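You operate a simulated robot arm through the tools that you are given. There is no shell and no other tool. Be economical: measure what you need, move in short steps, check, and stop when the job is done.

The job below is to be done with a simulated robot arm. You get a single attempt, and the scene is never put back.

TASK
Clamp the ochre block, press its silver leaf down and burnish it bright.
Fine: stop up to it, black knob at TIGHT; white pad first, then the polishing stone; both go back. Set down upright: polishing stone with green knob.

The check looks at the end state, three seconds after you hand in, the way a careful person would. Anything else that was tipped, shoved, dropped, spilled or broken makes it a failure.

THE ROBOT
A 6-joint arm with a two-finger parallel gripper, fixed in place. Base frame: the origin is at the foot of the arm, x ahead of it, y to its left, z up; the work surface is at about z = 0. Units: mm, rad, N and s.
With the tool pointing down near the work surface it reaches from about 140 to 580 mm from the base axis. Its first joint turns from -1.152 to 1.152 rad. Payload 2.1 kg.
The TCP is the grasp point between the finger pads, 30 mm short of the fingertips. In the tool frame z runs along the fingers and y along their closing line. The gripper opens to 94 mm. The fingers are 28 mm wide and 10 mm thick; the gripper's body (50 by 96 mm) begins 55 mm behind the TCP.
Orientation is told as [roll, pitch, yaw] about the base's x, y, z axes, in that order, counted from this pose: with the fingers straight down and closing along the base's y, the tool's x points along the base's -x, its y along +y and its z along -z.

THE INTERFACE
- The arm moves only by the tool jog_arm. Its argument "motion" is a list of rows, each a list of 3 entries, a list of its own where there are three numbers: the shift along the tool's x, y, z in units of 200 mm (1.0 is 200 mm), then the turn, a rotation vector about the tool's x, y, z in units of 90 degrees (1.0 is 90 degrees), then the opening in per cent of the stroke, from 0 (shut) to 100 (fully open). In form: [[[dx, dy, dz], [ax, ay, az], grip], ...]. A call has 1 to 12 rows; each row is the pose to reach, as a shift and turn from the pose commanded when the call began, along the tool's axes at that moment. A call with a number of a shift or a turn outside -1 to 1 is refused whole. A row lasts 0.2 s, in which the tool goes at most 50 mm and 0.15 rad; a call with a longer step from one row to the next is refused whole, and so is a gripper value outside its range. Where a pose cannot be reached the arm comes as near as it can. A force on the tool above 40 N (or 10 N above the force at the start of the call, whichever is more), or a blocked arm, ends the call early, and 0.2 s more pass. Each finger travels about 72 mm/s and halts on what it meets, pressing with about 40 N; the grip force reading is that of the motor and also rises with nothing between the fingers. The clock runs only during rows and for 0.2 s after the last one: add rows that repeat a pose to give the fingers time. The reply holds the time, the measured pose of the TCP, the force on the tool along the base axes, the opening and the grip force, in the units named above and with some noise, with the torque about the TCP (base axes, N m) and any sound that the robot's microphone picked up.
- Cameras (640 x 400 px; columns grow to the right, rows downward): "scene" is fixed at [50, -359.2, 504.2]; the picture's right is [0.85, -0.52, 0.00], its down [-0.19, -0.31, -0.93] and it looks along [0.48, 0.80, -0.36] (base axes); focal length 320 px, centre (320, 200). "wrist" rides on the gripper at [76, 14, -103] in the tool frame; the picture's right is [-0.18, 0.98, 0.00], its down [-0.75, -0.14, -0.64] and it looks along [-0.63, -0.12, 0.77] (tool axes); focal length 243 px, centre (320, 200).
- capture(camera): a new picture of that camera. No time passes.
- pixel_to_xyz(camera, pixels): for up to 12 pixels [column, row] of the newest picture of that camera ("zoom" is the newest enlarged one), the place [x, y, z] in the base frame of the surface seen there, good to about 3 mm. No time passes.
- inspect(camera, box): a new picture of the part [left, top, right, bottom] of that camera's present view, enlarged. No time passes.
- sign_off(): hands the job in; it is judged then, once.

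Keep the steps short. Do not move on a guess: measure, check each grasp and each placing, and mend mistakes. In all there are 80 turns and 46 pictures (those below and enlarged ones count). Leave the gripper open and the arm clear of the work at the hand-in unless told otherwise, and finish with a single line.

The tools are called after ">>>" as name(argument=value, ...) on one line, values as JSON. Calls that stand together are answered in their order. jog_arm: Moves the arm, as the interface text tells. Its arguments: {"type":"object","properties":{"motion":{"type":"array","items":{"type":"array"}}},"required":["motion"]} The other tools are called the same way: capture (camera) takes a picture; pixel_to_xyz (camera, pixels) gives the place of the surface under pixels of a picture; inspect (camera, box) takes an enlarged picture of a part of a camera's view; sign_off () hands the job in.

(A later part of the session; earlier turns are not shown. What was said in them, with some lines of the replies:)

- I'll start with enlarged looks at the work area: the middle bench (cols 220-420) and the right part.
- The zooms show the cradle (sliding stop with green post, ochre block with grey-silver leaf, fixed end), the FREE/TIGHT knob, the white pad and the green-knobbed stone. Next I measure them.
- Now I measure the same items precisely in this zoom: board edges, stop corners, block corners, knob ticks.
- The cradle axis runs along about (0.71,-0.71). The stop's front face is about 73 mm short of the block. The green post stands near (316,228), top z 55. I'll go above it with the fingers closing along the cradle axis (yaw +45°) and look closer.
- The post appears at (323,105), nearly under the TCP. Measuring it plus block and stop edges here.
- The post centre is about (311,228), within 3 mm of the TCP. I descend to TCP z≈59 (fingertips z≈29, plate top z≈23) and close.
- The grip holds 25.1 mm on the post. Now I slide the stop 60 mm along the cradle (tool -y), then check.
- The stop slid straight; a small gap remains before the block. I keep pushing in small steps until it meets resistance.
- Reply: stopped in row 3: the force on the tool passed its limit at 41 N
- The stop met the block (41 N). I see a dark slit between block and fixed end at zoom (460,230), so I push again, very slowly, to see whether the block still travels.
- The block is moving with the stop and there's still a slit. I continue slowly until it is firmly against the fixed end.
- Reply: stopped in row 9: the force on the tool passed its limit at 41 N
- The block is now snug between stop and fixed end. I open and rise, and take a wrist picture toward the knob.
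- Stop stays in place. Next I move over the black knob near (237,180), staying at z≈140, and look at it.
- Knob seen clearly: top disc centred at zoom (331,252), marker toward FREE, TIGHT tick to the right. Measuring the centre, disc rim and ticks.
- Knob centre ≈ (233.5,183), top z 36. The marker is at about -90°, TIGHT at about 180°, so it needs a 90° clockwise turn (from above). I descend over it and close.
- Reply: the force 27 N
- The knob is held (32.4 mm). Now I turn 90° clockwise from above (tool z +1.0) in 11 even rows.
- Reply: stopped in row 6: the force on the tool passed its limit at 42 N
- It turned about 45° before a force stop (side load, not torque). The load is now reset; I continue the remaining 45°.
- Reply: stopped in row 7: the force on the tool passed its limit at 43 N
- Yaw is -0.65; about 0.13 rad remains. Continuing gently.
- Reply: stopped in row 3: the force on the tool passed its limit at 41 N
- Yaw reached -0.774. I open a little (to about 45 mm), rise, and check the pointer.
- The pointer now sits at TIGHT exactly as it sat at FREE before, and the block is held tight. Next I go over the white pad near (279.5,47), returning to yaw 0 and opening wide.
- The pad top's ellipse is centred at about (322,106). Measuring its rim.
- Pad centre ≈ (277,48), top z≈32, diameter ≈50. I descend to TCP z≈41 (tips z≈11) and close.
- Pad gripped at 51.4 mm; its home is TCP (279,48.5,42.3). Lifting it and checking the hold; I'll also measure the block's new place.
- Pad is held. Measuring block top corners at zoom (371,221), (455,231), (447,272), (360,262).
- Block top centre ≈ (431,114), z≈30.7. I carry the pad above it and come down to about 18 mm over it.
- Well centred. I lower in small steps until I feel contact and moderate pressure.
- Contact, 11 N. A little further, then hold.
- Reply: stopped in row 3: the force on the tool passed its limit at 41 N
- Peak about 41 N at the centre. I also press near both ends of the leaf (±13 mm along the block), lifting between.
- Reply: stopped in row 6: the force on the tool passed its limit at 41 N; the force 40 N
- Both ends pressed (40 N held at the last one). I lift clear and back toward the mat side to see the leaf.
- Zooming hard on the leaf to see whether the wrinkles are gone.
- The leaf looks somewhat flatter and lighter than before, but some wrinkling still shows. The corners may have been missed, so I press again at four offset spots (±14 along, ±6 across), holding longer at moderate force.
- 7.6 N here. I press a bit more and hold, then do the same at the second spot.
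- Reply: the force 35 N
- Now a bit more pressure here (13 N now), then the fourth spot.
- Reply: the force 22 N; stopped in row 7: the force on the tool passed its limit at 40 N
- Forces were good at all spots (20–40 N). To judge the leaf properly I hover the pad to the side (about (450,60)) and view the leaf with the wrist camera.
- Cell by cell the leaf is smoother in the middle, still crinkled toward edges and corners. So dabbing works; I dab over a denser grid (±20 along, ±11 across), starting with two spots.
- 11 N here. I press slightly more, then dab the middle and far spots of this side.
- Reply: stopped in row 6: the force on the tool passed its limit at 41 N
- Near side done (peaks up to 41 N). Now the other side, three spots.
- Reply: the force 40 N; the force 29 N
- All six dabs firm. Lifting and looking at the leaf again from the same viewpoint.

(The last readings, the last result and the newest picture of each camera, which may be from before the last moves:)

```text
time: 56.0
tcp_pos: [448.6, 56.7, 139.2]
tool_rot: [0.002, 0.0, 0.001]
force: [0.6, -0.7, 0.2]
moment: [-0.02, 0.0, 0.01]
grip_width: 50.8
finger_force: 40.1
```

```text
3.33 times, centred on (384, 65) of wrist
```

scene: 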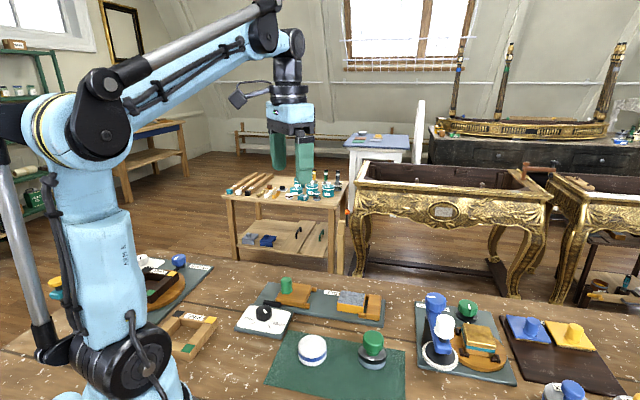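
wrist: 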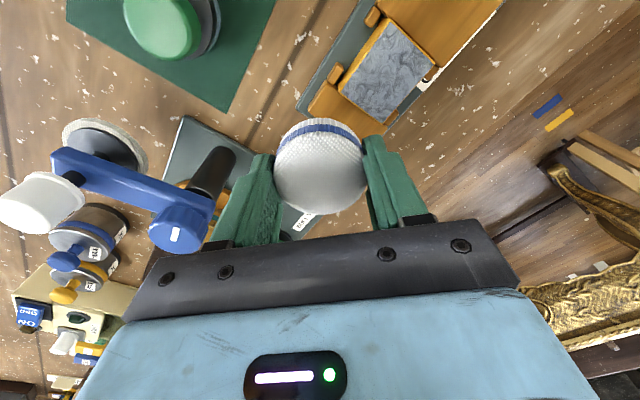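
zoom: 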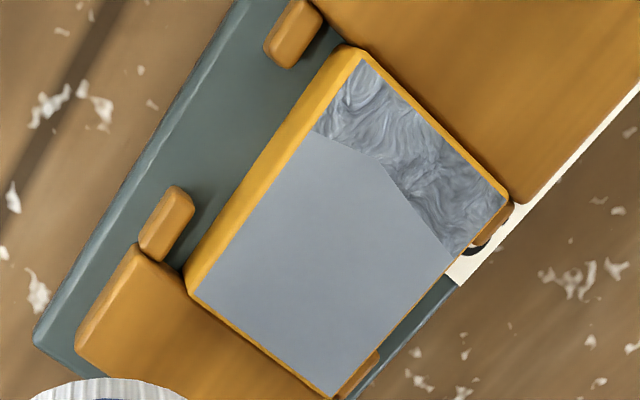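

Excellent: most of the leaf is now plainly flat; only the third near the stop is still crinkled. I press there again harder, at three spots.

>>> jog_arm(motion=[[[0.04, 0.13, 0], [0, 0, 0], 45], [[0.08, 0.26, 0.05], [0, 0, 0], 45], [[0.127, 0.39, 0.15], [0, 0, 0], 45], [[0.13, 0.393, 0.3], [0, 0, 0], 45], [[0.13, 0.393, 0.34], [0, 0, 0], 45], [[0.13, 0.393, 0.345], [0, 0, 0], 45], [[0.13, 0.393, 0.3475], [0, 0, 0], 45], [[0.13, 0.393, 0.3475], [0, 0, 0], 45], [[0.13, 0.393, 0.3475], [0, 0, 0], 45], [[0.13, 0.393, 0.3475], [0, 0, 0], 45]])

>>> jog_arm(motion=[[[0.0389, -0.0389, -0.015], [0, 0, 0], 45], [[0.0389, -0.0389, -0.001], [0, 0, 0], 45], [[0.0389, -0.0389, 0.001], [0, 0, 0], 45], [[0.0389, -0.0389, 0.001], [0, 0, 0], 45], [[0.0389, -0.0389, 0.001], [0, 0, 0], 45], [[0.0389, -0.0389, 0.001], [0, 0, 0], 45]])

>>> jog_arm(motion=[[[0.0389, -0.0389, -0.015], [0, 0, 0], 45], [[0.0389, -0.0389, -0.001], [0, 0, 0], 45], [[0.0389, -0.0389, 0.001], [0, 0, 0], 45], [[0.0389, -0.0389, 0.001], [0, 0, 0], 45], [[0.0389, -0.0389, 0.001], [0, 0, 0], 45], [[0.0389, -0.0389, 0.001], [0, 0, 0], 45]])

```text
time: 58.0
tcp_pos: [421.5, 135.7, 69.4]
tool_rot: [0.0, 0.0, 0.0]
force: [-0.7, 0.1, 13.6]
moment: [-0.07, -0.08, 0.02]
grip_width: 51.3
finger_force: 40.3
stopped in row 10: the force on the tool passed its limit at 41 N (the readings are from after the stop); the commanded pose is now the measured one
```

```text
time: 59.4
tcp_pos: [413.4, 128.8, 70.3]
tool_rot: [0.0, 0.0, -0.003]
force: [-1.8, -1.0, 25.1]
moment: [-0.28, -0.18, -0.01]
grip_width: 51.0
finger_force: 39.8
```

```text
time: 60.5
tcp_pos: [408.3, 121.9, 69.9]
tool_rot: [0.0, 0.0, -0.001]
force: [-0.4, 0.3, 16.3]
moment: [-0.08, -0.22, -0.01]
grip_width: 51.4
finger_force: 39.9
stopped in row 5: the force on the tool passed its limit at 41 N (the readings are from after the stop); the commanded pose is now the measured one
```

Good pressure at all three (25–41 N). Lifting to the viewing spot; from (408,122,70) to (448,58,139).

>>> jog_arm(motion=[[[0, 0, -0.1], [0, 0, 0], 45], [[0, 0, -0.3], [0, 0, 0], 45], [[-0.06, -0.1, -0.345], [0, 0, 0], 45], [[-0.13, -0.21, -0.345], [0, 0, 0], 45], [[-0.2, -0.32, -0.345], [0, 0, 0], 45], [[-0.2, -0.32, -0.345], [0, 0, 0], 45]])

>>> inspect(camera="wrist", box=[320, 5, 448, 125])

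```text
time: 61.9
tcp_pos: [448.0, 56.6, 139.3]
tool_rot: [0.001, -0.001, 0.001]
force: [0.1, 0.1, -0.3]
moment: [-0.02, -0.02, -0.01]
grip_width: 51.4
finger_force: 39.9
```

```text
3.33 times, centred on (384, 65) of wrist
```

zoom: 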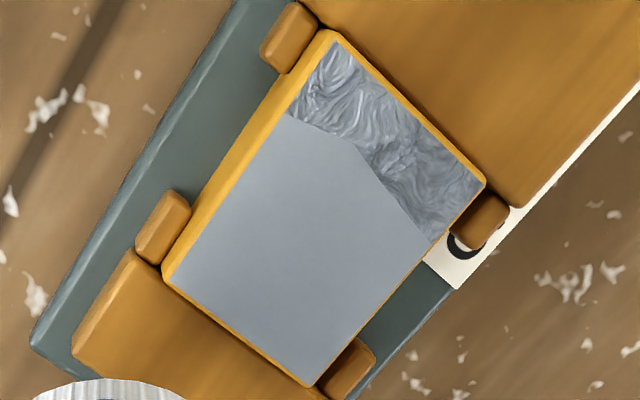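

The flat region did not grow, the boundary is unchanged. Perhaps the pad sits tilted in the grip, so it does not touch that end. I look at the pad.

>>> inspect(camera="scene", box=[330, 230, 426, 330])

```text
4.00 times, centred on (378, 280) of scene
```

zoom: 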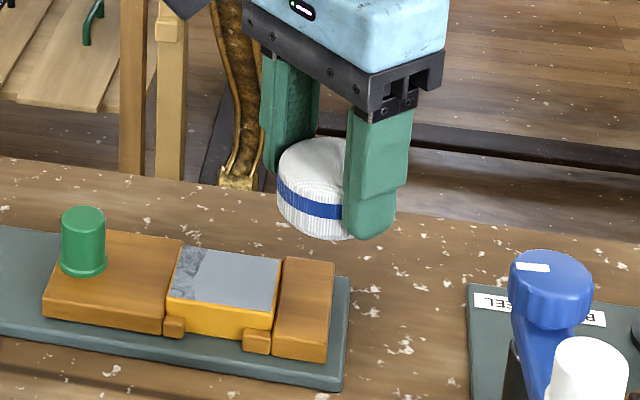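

No gross tilt visible, but contact heights were about 0.7 mm lower at the stop end: pad and block are likely a degree off parallel, so that end is not really touched. I tilt the tool about 2° to lower the pad's stop-side, and dab there.

>>> jog_arm(motion=[[[0.06, 0.1, 0], [0.008, -0.008, 0], 45], [[0.12, 0.2, 0], [0.016, -0.016, 0], 45], [[0.2, 0.32, 0.1], [0.016, -0.016, 0], 45], [[0.2, 0.32, 0.3], [0.016, -0.016, 0], 45], [[0.2, 0.32, 0.335], [0.016, -0.016, 0], 45], [[0.2, 0.32, 0.342], [0.016, -0.016, 0], 45], [[0.2, 0.32, 0.345], [0.016, -0.016, 0], 45], [[0.2, 0.32, 0.345], [0.016, -0.016, 0], 45], [[0.2, 0.32, 0.345], [0.016, -0.016, 0], 45]])

```text
time: 63.9
tcp_pos: [407.2, 122.1, 70.8]
tool_rot: [-0.026, -0.026, -0.002]
force: [-0.4, 2.1, 24.3]
moment: [0.28, 0.13, 0.04]
grip_width: 51.2
finger_force: 40.3
```

24 N with the tilt. Two more dabs across the width at this end.

>>> jog_arm(motion=[[[-0.0389, 0.0389, -0.015], [0, 0, 0], 45], [[-0.0389, 0.0389, -0.001], [0, 0, 0], 45], [[-0.0389, 0.0389, 0], [0, 0, 0], 45], [[-0.0389, 0.0389, 0], [0, 0, 0], 45], [[-0.0389, 0.0389, 0], [0, 0, 0], 45]])

>>> jog_arm(motion=[[[-0.0389, 0.0389, -0.015], [0, 0, 0], 45], [[-0.0389, 0.0389, -0.001], [0, 0, 0], 45], [[-0.0389, 0.0389, 0], [0, 0, 0], 45], [[-0.0389, 0.0389, 0], [0, 0, 0], 45], [[-0.0389, 0.0389, 0], [0, 0, 0], 45]])

>>> jog_arm(motion=[[[0, 0, -0.1], [0, 0, 0], 45], [[0, 0, -0.3], [0, 0, 0], 45], [[-0.04, -0.13, -0.345], [-0.008, 0.008, 0], 45], [[-0.08, -0.26, -0.345], [-0.016, 0.016, 0], 45], [[-0.127, -0.39, -0.345], [-0.016, 0.016, 0], 45], [[-0.127, -0.39, -0.345], [-0.016, 0.016, 0], 45]])

>>> inspect(camera="wrist", box=[320, 5, 448, 125])

```text
time: 65.1
tcp_pos: [415.6, 128.8, 71.6]
tool_rot: [-0.025, -0.026, 0.001]
force: [0.9, -1.3, 25.0]
moment: [0.17, 0.21, 0.02]
grip_width: 51.4
finger_force: 40.5
```

```text
time: 66.3
tcp_pos: [424.6, 137.1, 70.9]
tool_rot: [-0.024, -0.026, -0.001]
force: [-0.8, 1.4, 19.7]
moment: [0.1, 0.27, -0.04]
grip_width: 51.2
finger_force: 40.0
```

```text
time: 67.7
tcp_pos: [446.2, 59.6, 141.2]
tool_rot: [0.0, 0.001, 0.0]
force: [0.3, 0.4, -1.3]
moment: [0.02, 0.01, 0.01]
grip_width: 51.3
finger_force: 39.3
```

```text
3.33 times, centred on (384, 65) of wrist
```

zoom: 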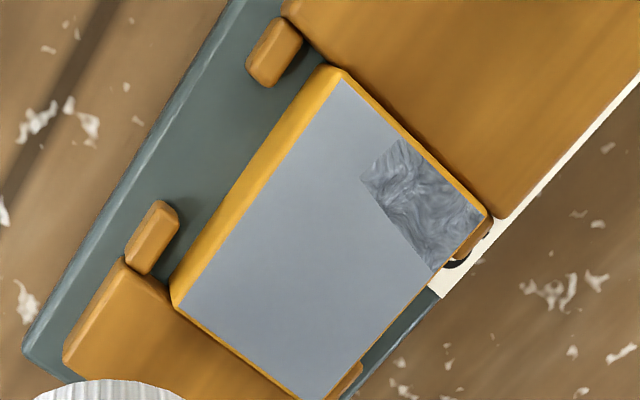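

The tilt works: only the far corner on the +y side remains crinkled. I tilt toward +y and dab there twice.

>>> jog_arm(motion=[[[0.04, 0.13, 0], [0.013, 0, 0], 45], [[0.08, 0.26, 0.05], [0.026, 0, 0], 45], [[0.124, 0.4, 0.15], [0.026, 0, 0], 45], [[0.124, 0.4, 0.3], [0.026, 0, 0], 45], [[0.124, 0.4, 0.335], [0.026, 0, 0], 45], [[0.124, 0.4, 0.342], [0.026, 0, 0], 45], [[0.124, 0.4, 0.346], [0.026, 0, 0], 45], [[0.124, 0.4, 0.346], [0.026, 0, 0], 45], [[0.124, 0.4, 0.346], [0.026, 0, 0], 45]])

```text
time: 69.7
tcp_pos: [422.0, 141.9, 71.4]
tool_rot: [-0.04, 0.001, -0.002]
force: [0.1, 0.0, -0.2]
moment: [0.02, -0.01, 0.01]
grip_width: 51.0
finger_force: 40.1
```

Not in contact yet (0 N); lowering in half-millimetre steps.

>>> jog_arm(motion=[[[0, 0, 0.003], [0, 0, 0], 45], [[0, 0, 0.005], [0, 0, 0], 45], [[0, 0, 0.0065], [0, 0, 0], 45], [[0, 0, 0.008], [0, 0, 0], 45], [[0, 0, 0.009], [0, 0, 0], 45], [[0, 0, 0.01], [0, 0, 0], 45], [[0, 0, 0.01], [0, 0, 0], 45]])

```text
time: 71.3
tcp_pos: [421.7, 140.6, 70.2]
tool_rot: [-0.041, -0.001, 0.0]
force: [0.2, 1.1, 12.2]
moment: [0.25, -0.1, -0.03]
grip_width: 51.3
finger_force: 39.8
```

Contact at 12 N; a little more with hold, then a second dab shifted 9 mm toward the block's middle.

>>> jog_arm(motion=[[[0, 0, 0.002], [0, 0, 0], 45], [[0, 0, 0.003], [0, 0, 0], 45], [[0, 0, 0.003], [0, 0, 0], 45], [[0, 0, 0.003], [0, 0, 0], 45], [[0, -0.04, -0.012], [0, 0, 0], 45], [[0, -0.04, -0.001], [0, 0, 0], 45], [[0, -0.04, 0.0], [0, 0, 0], 45], [[0, -0.04, 0.0], [0, 0, 0], 45]])

>>> jog_arm(motion=[[[0, 0, -0.1], [0, 0, 0], 45], [[0, 0, -0.3], [0, 0, 0], 45], [[-0.04, -0.13, -0.345], [-0.013, 0, 0], 45], [[-0.08, -0.24, -0.345], [-0.026, 0, 0], 45], [[-0.124, -0.36, -0.345], [-0.026, 0, 0], 45], [[-0.124, -0.36, -0.345], [-0.026, 0, 0], 45]])

>>> inspect(camera="wrist", box=[320, 5, 448, 125])

```text
time: 73.1
tcp_pos: [421.9, 130.6, 70.3]
tool_rot: [-0.041, 0.0, -0.002]
force: [-1.4, 0.6, 19.0]
moment: [0.49, -0.09, 0.01]
grip_width: 51.1
finger_force: 39.5
```

```text
time: 74.5
tcp_pos: [447.2, 63.5, 143.7]
tool_rot: [0.0, 0.0, 0.0]
force: [-0.3, -0.5, 0.1]
moment: [-0.03, 0.02, 0.0]
grip_width: 51.1
finger_force: 40.1
```

```text
3.33 times, centred on (384, 65) of wrist
```

zoom: 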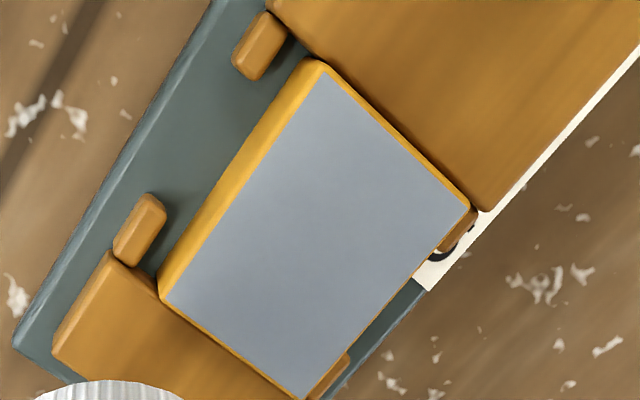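

The leaf is entirely smooth now. I take the pad back to its home (279,48), hovering first, then lowering until it touches.

>>> jog_arm(motion=[[[0.17, -0.01, 0], [0, 0, 0], 45], [[0.34, -0.03, 0], [0, 0, 0], 45], [[0.51, -0.045, 0], [0, 0, 0], 45], [[0.68, -0.06, 0], [0, 0, 0], 45], [[0.845, -0.07, 0], [0, 0, 0], 45], [[0.845, -0.07, 0.2], [0, 0, 0], 45], [[0.845, -0.07, 0.4], [0, 0, 0], 45], [[0.845, -0.07, 0.47], [0, 0, 0], 45], [[0.845, -0.07, 0.485], [0, 0, 0], 45], [[0.845, -0.07, 0.495], [0, 0, 0], 45], [[0.845, -0.07, 0.5], [0, 0, 0], 45]])

```text
time: 76.9
tcp_pos: [278.4, 51.2, 42.7]
tool_rot: [0.001, -0.001, 0.0]
force: [-0.4, -0.6, 0.2]
moment: [0.0, -0.05, 0.0]
grip_width: 51.2
finger_force: 39.7
```

>>> jog_arm(motion=[[[0, -0.006, 0.003], [0, 0, 0], 45], [[0, -0.006, 0.006], [0, 0, 0], 45], [[0, -0.006, 0.009], [0, 0, 0], 45], [[0, -0.006, 0.009], [0, 0, 0], 45]])

```text
time: 77.9
tcp_pos: [277.6, 47.9, 40.1]
tool_rot: [0.001, 0.0, 0.0]
force: [0.2, 0.0, -0.8]
moment: [-0.01, -0.03, -0.01]
grip_width: 51.3
finger_force: 39.2
```

Still no contact (the pad slid up a little in the grip during pressing). Lowering further in 0.6 mm steps.

>>> jog_arm(motion=[[[0, 0, 0.003], [0, 0, 0], 45], [[0, 0, 0.006], [0, 0, 0], 45], [[0, 0, 0.009], [0, 0, 0], 45], [[0, 0, 0.012], [0, 0, 0], 45], [[0, 0, 0.015], [0, 0, 0], 45]])

```text
time: 78.8
tcp_pos: [278.2, 49.4, 37.4]
tool_rot: [0.002, 0.001, 0.0]
force: [-0.6, 0.7, 21.2]
moment: [-0.03, -0.17, -0.02]
grip_width: 50.9
finger_force: 39.6
stopped in row 4: the force on the tool passed its limit at 48 N (the readings are from after the stop); the commanded pose is now the measured one
```

The pad stands on the mat. Opening and rising, then checking it.

>>> jog_arm(motion=[[[0, 0, -0.002], [0, 0, 0], 65], [[0, 0, -0.002], [0, 0, 0], 90], [[0, 0, -0.002], [0, 0, 0], 90], [[0, 0, -0.15], [0, 0, 0], 90], [[0, 0, -0.35], [0, 0, 0], 90], [[0, 0, -0.5], [0, 0, 0], 90], [[0, 0, -0.5], [0, 0, 0], 90]])

>>> inspect(camera="scene", box=[270, 280, 420, 400])

>>> pixel_to_xyz(camera="zoom", pixels=[[320, 200], [300, 210]])

```text
time: 80.4
tcp_pos: [278.5, 48.5, 139.0]
tool_rot: [0.002, 0.002, 0.0]
force: [-0.6, 0.4, -0.7]
moment: [0.02, -0.02, -0.03]
grip_width: 84.8
finger_force: 0.1
```

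```text
3.33 times, centred on (345, 340) of scene
```

zoom: 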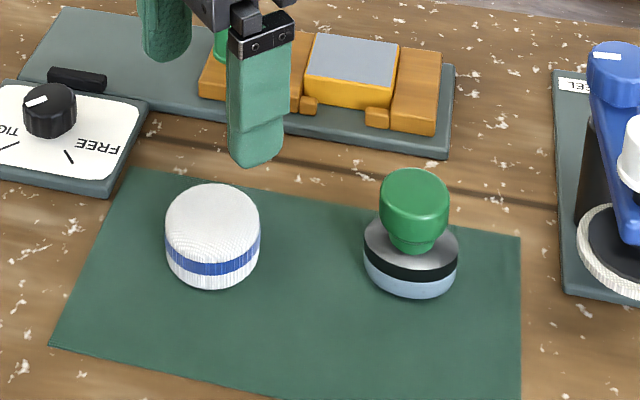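

```text
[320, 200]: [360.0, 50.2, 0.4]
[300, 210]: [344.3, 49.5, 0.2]
```

Pad is upright and home. Now the stone: measuring its knob rim (top about zoom (413,185)) and base.

>>> pixel_to_xyz(camera="zoom", pixels=[[413, 188], [382, 195], [447, 197], [413, 172], [413, 215], [370, 240], [455, 245], [410, 246], [410, 268], [412, 294], [400, 250]])

>>> jog_arm(motion=[[[-0.15, -0.12, 0], [0, 0, 0], 70], [[-0.3, -0.24, 0], [0, 0, 0], 70], [[-0.42, -0.35, 0], [0, 0, 0], 70], [[-0.42, -0.35, 0], [0, 0, 0], 70]])

>>> capture(camera="wrist")

```text
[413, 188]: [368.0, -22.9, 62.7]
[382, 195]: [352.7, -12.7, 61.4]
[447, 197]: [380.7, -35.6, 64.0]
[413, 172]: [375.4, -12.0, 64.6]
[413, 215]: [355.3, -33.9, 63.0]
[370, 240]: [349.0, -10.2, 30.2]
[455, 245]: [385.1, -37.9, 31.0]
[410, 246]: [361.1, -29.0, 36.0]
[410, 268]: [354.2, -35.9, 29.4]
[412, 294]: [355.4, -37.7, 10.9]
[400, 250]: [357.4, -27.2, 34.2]
```

```text
time: 81.4
tcp_pos: [362.2, -22.2, 137.5]
tool_rot: [-0.002, 0.002, 0.0]
force: [0.0, 0.0, 0.3]
moment: [0.01, 0.02, 0.02]
grip_width: 65.7
finger_force: 0.0
```

```text
12 pictures are left
```

wrist: 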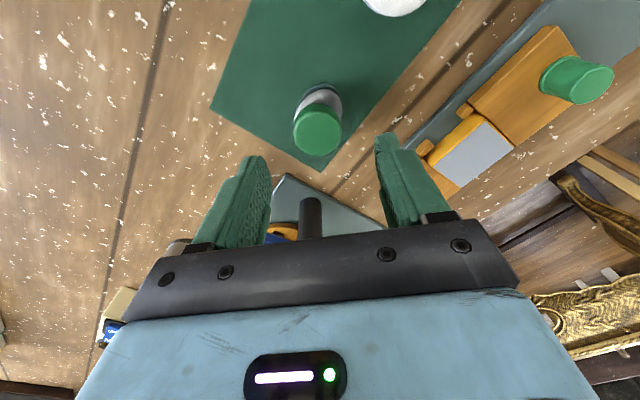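

Knob ellipse at (317,130). Measuring it.

>>> pixel_to_xyz(camera="wrist", pixels=[[317, 131], [296, 131], [338, 131], [317, 111], [317, 150], [320, 98]])

```text
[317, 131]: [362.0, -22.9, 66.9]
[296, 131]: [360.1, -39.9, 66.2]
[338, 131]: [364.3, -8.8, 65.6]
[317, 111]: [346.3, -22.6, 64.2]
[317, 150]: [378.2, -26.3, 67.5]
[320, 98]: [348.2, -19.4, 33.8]
```

Knob centre ≈ (364,-24), top z≈66, width ≈ 36. I descend to TCP z≈68 (tips z≈38, just above the stone body at z≈34) and close.

>>> jog_arm(motion=[[[-0.009, -0.009, 0.15], [0, 0, 0], 70], [[-0.009, -0.009, 0.3], [0, 0, 0], 70], [[-0.009, -0.009, 0.347], [0, 0, 0], 70], [[-0.009, -0.009, 0.347], [0, 0, 0], 50], [[-0.009, -0.009, 0.347], [0, 0, 0], 35], [[-0.009, -0.009, 0.347], [0, 0, 0], 30], [[-0.009, -0.009, 0.347], [0, 0, 0], 30]])

```text
time: 83.0
tcp_pos: [363.8, -24.7, 67.8]
tool_rot: [0.0, 0.002, -0.001]
force: [0.2, -0.2, -0.3]
moment: [0.0, -0.04, 0.03]
grip_width: 36.0
finger_force: 39.7
```

Stone gripped at 36 mm; home TCP (363.8,-24.7,67.8). I lift it and carry it above the block at about 10 mm clearance.

>>> jog_arm(motion=[[[0, 0, -0.1], [0, 0, 0], 30], [[0, 0, -0.25], [0, 0, 0], 30], [[0, 0, -0.4], [0, 0, 0], 30], [[-0.08, 0.17, -0.4], [0, 0, 0], 30], [[-0.16, 0.35, -0.4], [0, 0, 0], 30], [[-0.25, 0.52, -0.4], [0, 0, 0], 30], [[-0.333, 0.693, -0.4], [0, 0, 0], 30], [[-0.333, 0.693, -0.3], [0, 0, 0], 30], [[-0.333, 0.693, -0.2], [0, 0, 0], 30], [[-0.333, 0.693, -0.2], [0, 0, 0], 30]])

>>> inspect(camera="scene", box=[290, 220, 434, 330])

```text
time: 85.2
tcp_pos: [430.6, 113.7, 108.9]
tool_rot: [0.001, 0.002, -0.003]
force: [0.3, -0.5, -1.4]
moment: [-0.01, -0.02, -0.01]
grip_width: 36.0
finger_force: 40.2
```

```text
3.64 times, centred on (362, 275) of scene
```

zoom: 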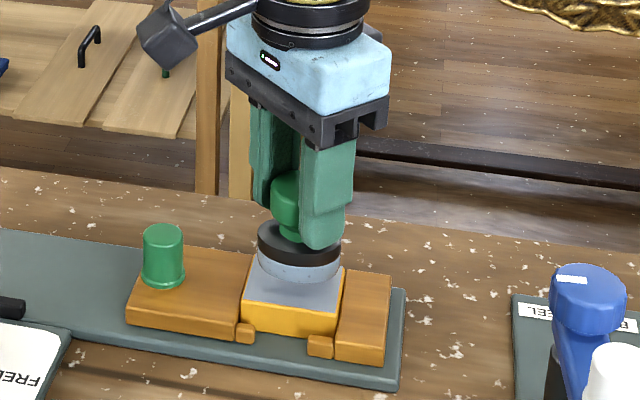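

Centred above the leaf. Lowering to gentle contact.

>>> jog_arm(motion=[[[0, 0, 0.03], [0, 0, 0], 30], [[0, 0, 0.05], [0, 0, 0], 30], [[0, 0, 0.055], [0, 0, 0], 30], [[0, 0, 0.0585], [0, 0, 0], 30], [[0, 0, 0.0615], [0, 0, 0], 30], [[0, 0, 0.063], [0, 0, 0], 30]])

```text
time: 86.0
tcp_pos: [429.5, 114.2, 100.8]
tool_rot: [-0.002, 0.003, -0.002]
force: [0.3, -0.9, 14.4]
moment: [-0.03, -0.05, 0.02]
grip_width: 36.1
finger_force: 40.3
stopped in row 3: the force on the tool passed its limit at 46 N (the readings are from after the stop); the commanded pose is now the measured one
```

Contact, 14 N. Now gentle burnishing strokes, ±12 mm along the block.

>>> jog_arm(motion=[[[-0.0212, -0.0212, 0], [0, 0, 0], 30], [[-0.0424, -0.0424, 0], [0, 0, 0], 30], [[-0.0212, -0.0212, 0], [0, 0, 0], 30], [[0, 0, 0], [0, 0, 0], 30], [[0.0212, 0.0212, 0], [0, 0, 0], 30], [[0.0424, 0.0424, 0], [0, 0, 0], 30], [[0.0212, 0.0212, 0], [0, 0, 0], 30], [[0, 0, 0], [0, 0, 0], 30], [[-0.0212, -0.0212, 0], [0, 0, 0], 30], [[-0.0424, -0.0424, 0], [0, 0, 0], 30], [[-0.0212, -0.0212, 0], [0, 0, 0], 30], [[0, 0, 0], [0, 0, 0], 30]])

```text
time: 88.6
tcp_pos: [431.4, 113.0, 99.8]
tool_rot: [-0.003, 0.0, -0.004]
force: [10.0, -9.1, 36.4]
moment: [-0.53, -0.78, -0.07]
grip_width: 36.2
finger_force: 40.3
```

Stroking works (36 N normal). I continue with longer strokes offset to both sides, slightly lighter.

>>> jog_arm(motion=[[[-0.0283, 0.0283, -0.001], [0, 0, 0], 30], [[-0.0601, -0.0035, -0.001], [0, 0, 0], 30], [[-0.0919, -0.0353, -0.001], [0, 0, 0], 30], [[-0.0601, -0.0035, -0.001], [0, 0, 0], 30], [[-0.0283, 0.0283, -0.001], [0, 0, 0], 30], [[0.0035, 0.0601, -0.001], [0, 0, 0], 30], [[0.0353, 0.0919, -0.001], [0, 0, 0], 30], [[0.0035, 0.0601, -0.001], [0, 0, 0], 30], [[-0.0283, 0.0283, -0.001], [0, 0, 0], 30], [[0, 0, -0.001], [0, 0, 0], 30]])

>>> jog_arm(motion=[[[0.0283, -0.0283, 0], [0, 0, 0], 30], [[-0.0035, -0.0601, 0], [0, 0, 0], 30], [[-0.0353, -0.0919, 0], [0, 0, 0], 30], [[-0.0035, -0.0601, 0], [0, 0, 0], 30], [[0.0283, -0.0283, 0], [0, 0, 0], 30], [[0.0601, 0.0035, 0], [0, 0, 0], 30], [[0.0919, 0.0353, 0], [0, 0, 0], 30], [[0.0601, 0.0035, 0], [0, 0, 0], 30], [[0.0283, -0.0283, 0], [0, 0, 0], 30], [[0, 0, 0], [0, 0, 0], 30]])

```text
time: 90.8
tcp_pos: [431.0, 114.7, 99.1]
tool_rot: [0.001, 0.001, 0.002]
force: [5.8, 6.2, 22.0]
moment: [0.46, -0.53, 0.02]
grip_width: 36.4
finger_force: 39.9
```

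```text
time: 93.0
tcp_pos: [429.3, 113.6, 100.0]
tool_rot: [-0.003, 0.004, -0.003]
force: [-1.4, -2.7, 7.6]
moment: [-0.24, 0.1, 0.0]
grip_width: 36.1
finger_force: 39.6
```

Both sides stroked. Lifting to the viewing spot to check the shine.

>>> jog_arm(motion=[[[0, 0, -0.1], [0, 0, 0], 30], [[0, 0, -0.25], [0, 0, 0], 30], [[-0.03, -0.1, -0.3], [0, 0, 0], 30], [[-0.06, -0.2, -0.3], [0, 0, 0], 30], [[-0.09, -0.3, -0.3], [0, 0, 0], 30], [[-0.09, -0.3, -0.3], [0, 0, 0], 30]])

>>> inspect(camera="wrist", box=[310, 5, 438, 125])

```text
time: 94.4
tcp_pos: [448.2, 54.7, 161.7]
tool_rot: [-0.004, 0.004, -0.001]
force: [-1.0, 0.3, -1.9]
moment: [0.01, 0.0, -0.02]
grip_width: 36.4
finger_force: 39.5
```

```text
3.33 times, centred on (374, 65) of wrist
```

zoom: 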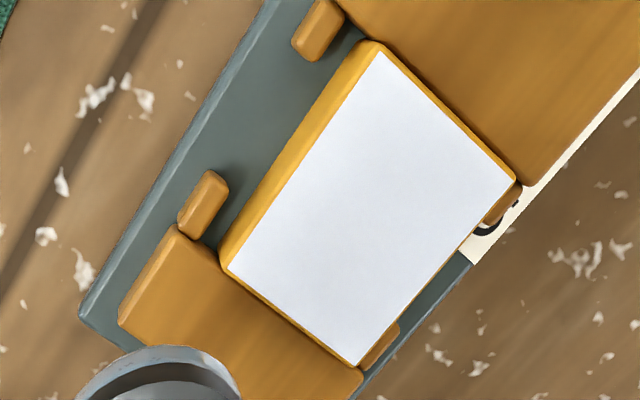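

The whole leaf is bright. Now I return the stone to its home (364,-25), hovering first and checking it's straight in the grip.

>>> jog_arm(motion=[[[0.1, -0.1, 0], [0, 0, 0], 30], [[0.2, -0.2, 0], [0, 0, 0], 30], [[0.31, -0.3, 0], [0, 0, 0], 30], [[0.422, -0.397, 0], [0, 0, 0], 30], [[0.422, -0.397, 0.2], [0, 0, 0], 30], [[0.422, -0.397, 0.4], [0, 0, 0], 30], [[0.422, -0.397, 0.4], [0, 0, 0], 30]])

>>> inspect(camera="scene", box=[310, 250, 438, 370])

```text
time: 96.0
tcp_pos: [363.8, -24.7, 80.4]
tool_rot: [-0.002, 0.004, -0.003]
force: [0.6, 0.0, -1.0]
moment: [0.03, 0.03, -0.03]
grip_width: 36.2
finger_force: 39.9
```

```text
3.33 times, centred on (374, 310) of scene
```

zoom: 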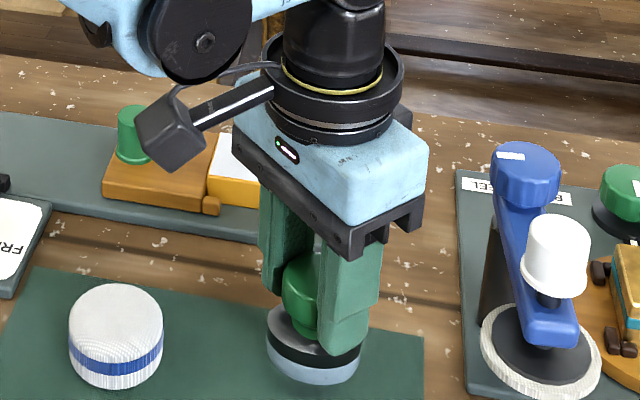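

The stone hangs straight over its spot. Lowering in small steps until it touches the mat.

>>> jog_arm(motion=[[[0, 0, 0.03], [0, 0, 0], 30], [[0, 0, 0.045], [0, 0, 0], 30], [[0, 0, 0.052], [0, 0, 0], 30], [[0, 0, 0.057], [0, 0, 0], 30], [[0, 0, 0.061], [0, 0, 0], 30], [[0, 0, 0.065], [0, 0, 0], 30], [[0, 0, 0.069], [0, 0, 0], 30], [[0, 0, 0.073], [0, 0, 0], 30], [[0, 0, 0.077], [0, 0, 0], 30]])

```text
time: 97.5
tcp_pos: [363.4, -24.0, 69.1]
tool_rot: [-0.002, 0.003, -0.001]
force: [-1.4, -0.2, 10.3]
moment: [0.07, -0.07, 0.03]
grip_width: 36.0
finger_force: 40.2
stopped in row 7: the force on the tool passed its limit at 43 N (the readings are from after the stop); the commanded pose is now the measured one
```

Touched down. I open, rise straight up, and check.

>>> jog_arm(motion=[[[0, 0, 0], [0, 0, 0], 50], [[0, 0, 0], [0, 0, 0], 70], [[0, 0, 0], [0, 0, 0], 70], [[0, 0, -0.1], [0, 0, 0], 70], [[0, 0, -0.3], [0, 0, 0], 70], [[0, 0, -0.5], [0, 0, 0], 80], [[0.2, 0.1, -0.7], [0, 0, 0], 90], [[0.4, 0.2, -0.8], [0, 0, 0], 100], [[0.4, 0.2, -0.8], [0, 0, 0], 100]])

>>> capture(camera="scene")

>>> inspect(camera="scene", box=[240, 270, 420, 390])

```text
refused: row 7 steps farther than a row can; nothing moved
```

```text
8 pictures are left
```

scene: 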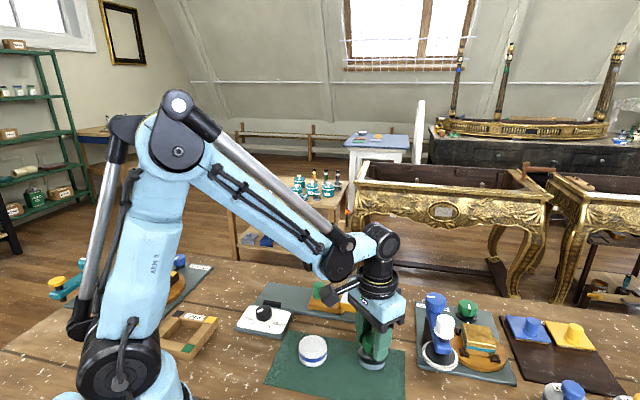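

```text
3.33 times, centred on (330, 330) of scene
```

zoom: 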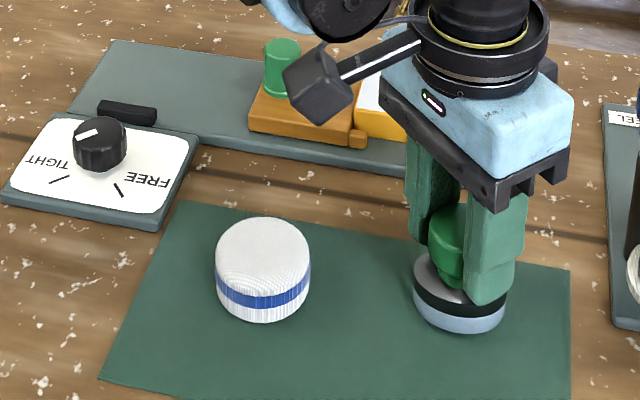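

The call was refused for a too-long step; nothing moved. I repeat it with shorter steps.

>>> jog_arm(motion=[[[0, 0, 0], [0, 0, 0], 50], [[0, 0, 0], [0, 0, 0], 70], [[0, 0, 0], [0, 0, 0], 70], [[0, 0, -0.1], [0, 0, 0], 70], [[0, 0, -0.3], [0, 0, 0], 70], [[0, 0, -0.5], [0, 0, 0], 80], [[0.1, 0.05, -0.65], [0, 0, 0], 90], [[0.2, 0.1, -0.8], [0, 0, 0], 100], [[0.35, 0.2, -0.9], [0, 0, 0], 100], [[0.35, 0.2, -0.9], [0, 0, 0], 100]])

>>> inspect(camera="scene", box=[240, 270, 420, 390])

```text
time: 99.8
tcp_pos: [291.3, 16.3, 252.1]
tool_rot: [-0.004, 0.004, 0.0]
force: [-0.4, 0.6, 0.3]
moment: [0.02, -0.04, -0.02]
grip_width: 94.2
finger_force: 0.0
```

```text
3.33 times, centred on (330, 330) of scene
```

zoom: 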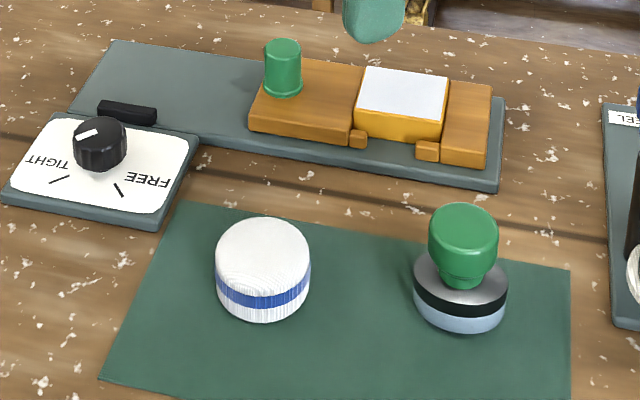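

Everything is as required: stop against the block, knob at TIGHT, leaf flat and bright, pad and stone upright on the mat, gripper open and clear. Handing in.

>>> sign_off()

```text
The job is handed in.
```

The ochre block is clamped with the knob at TIGHT, its silver leaf is pressed flat and burnished bright, the pad and stone are back upright on the mat, and the job is handed in.
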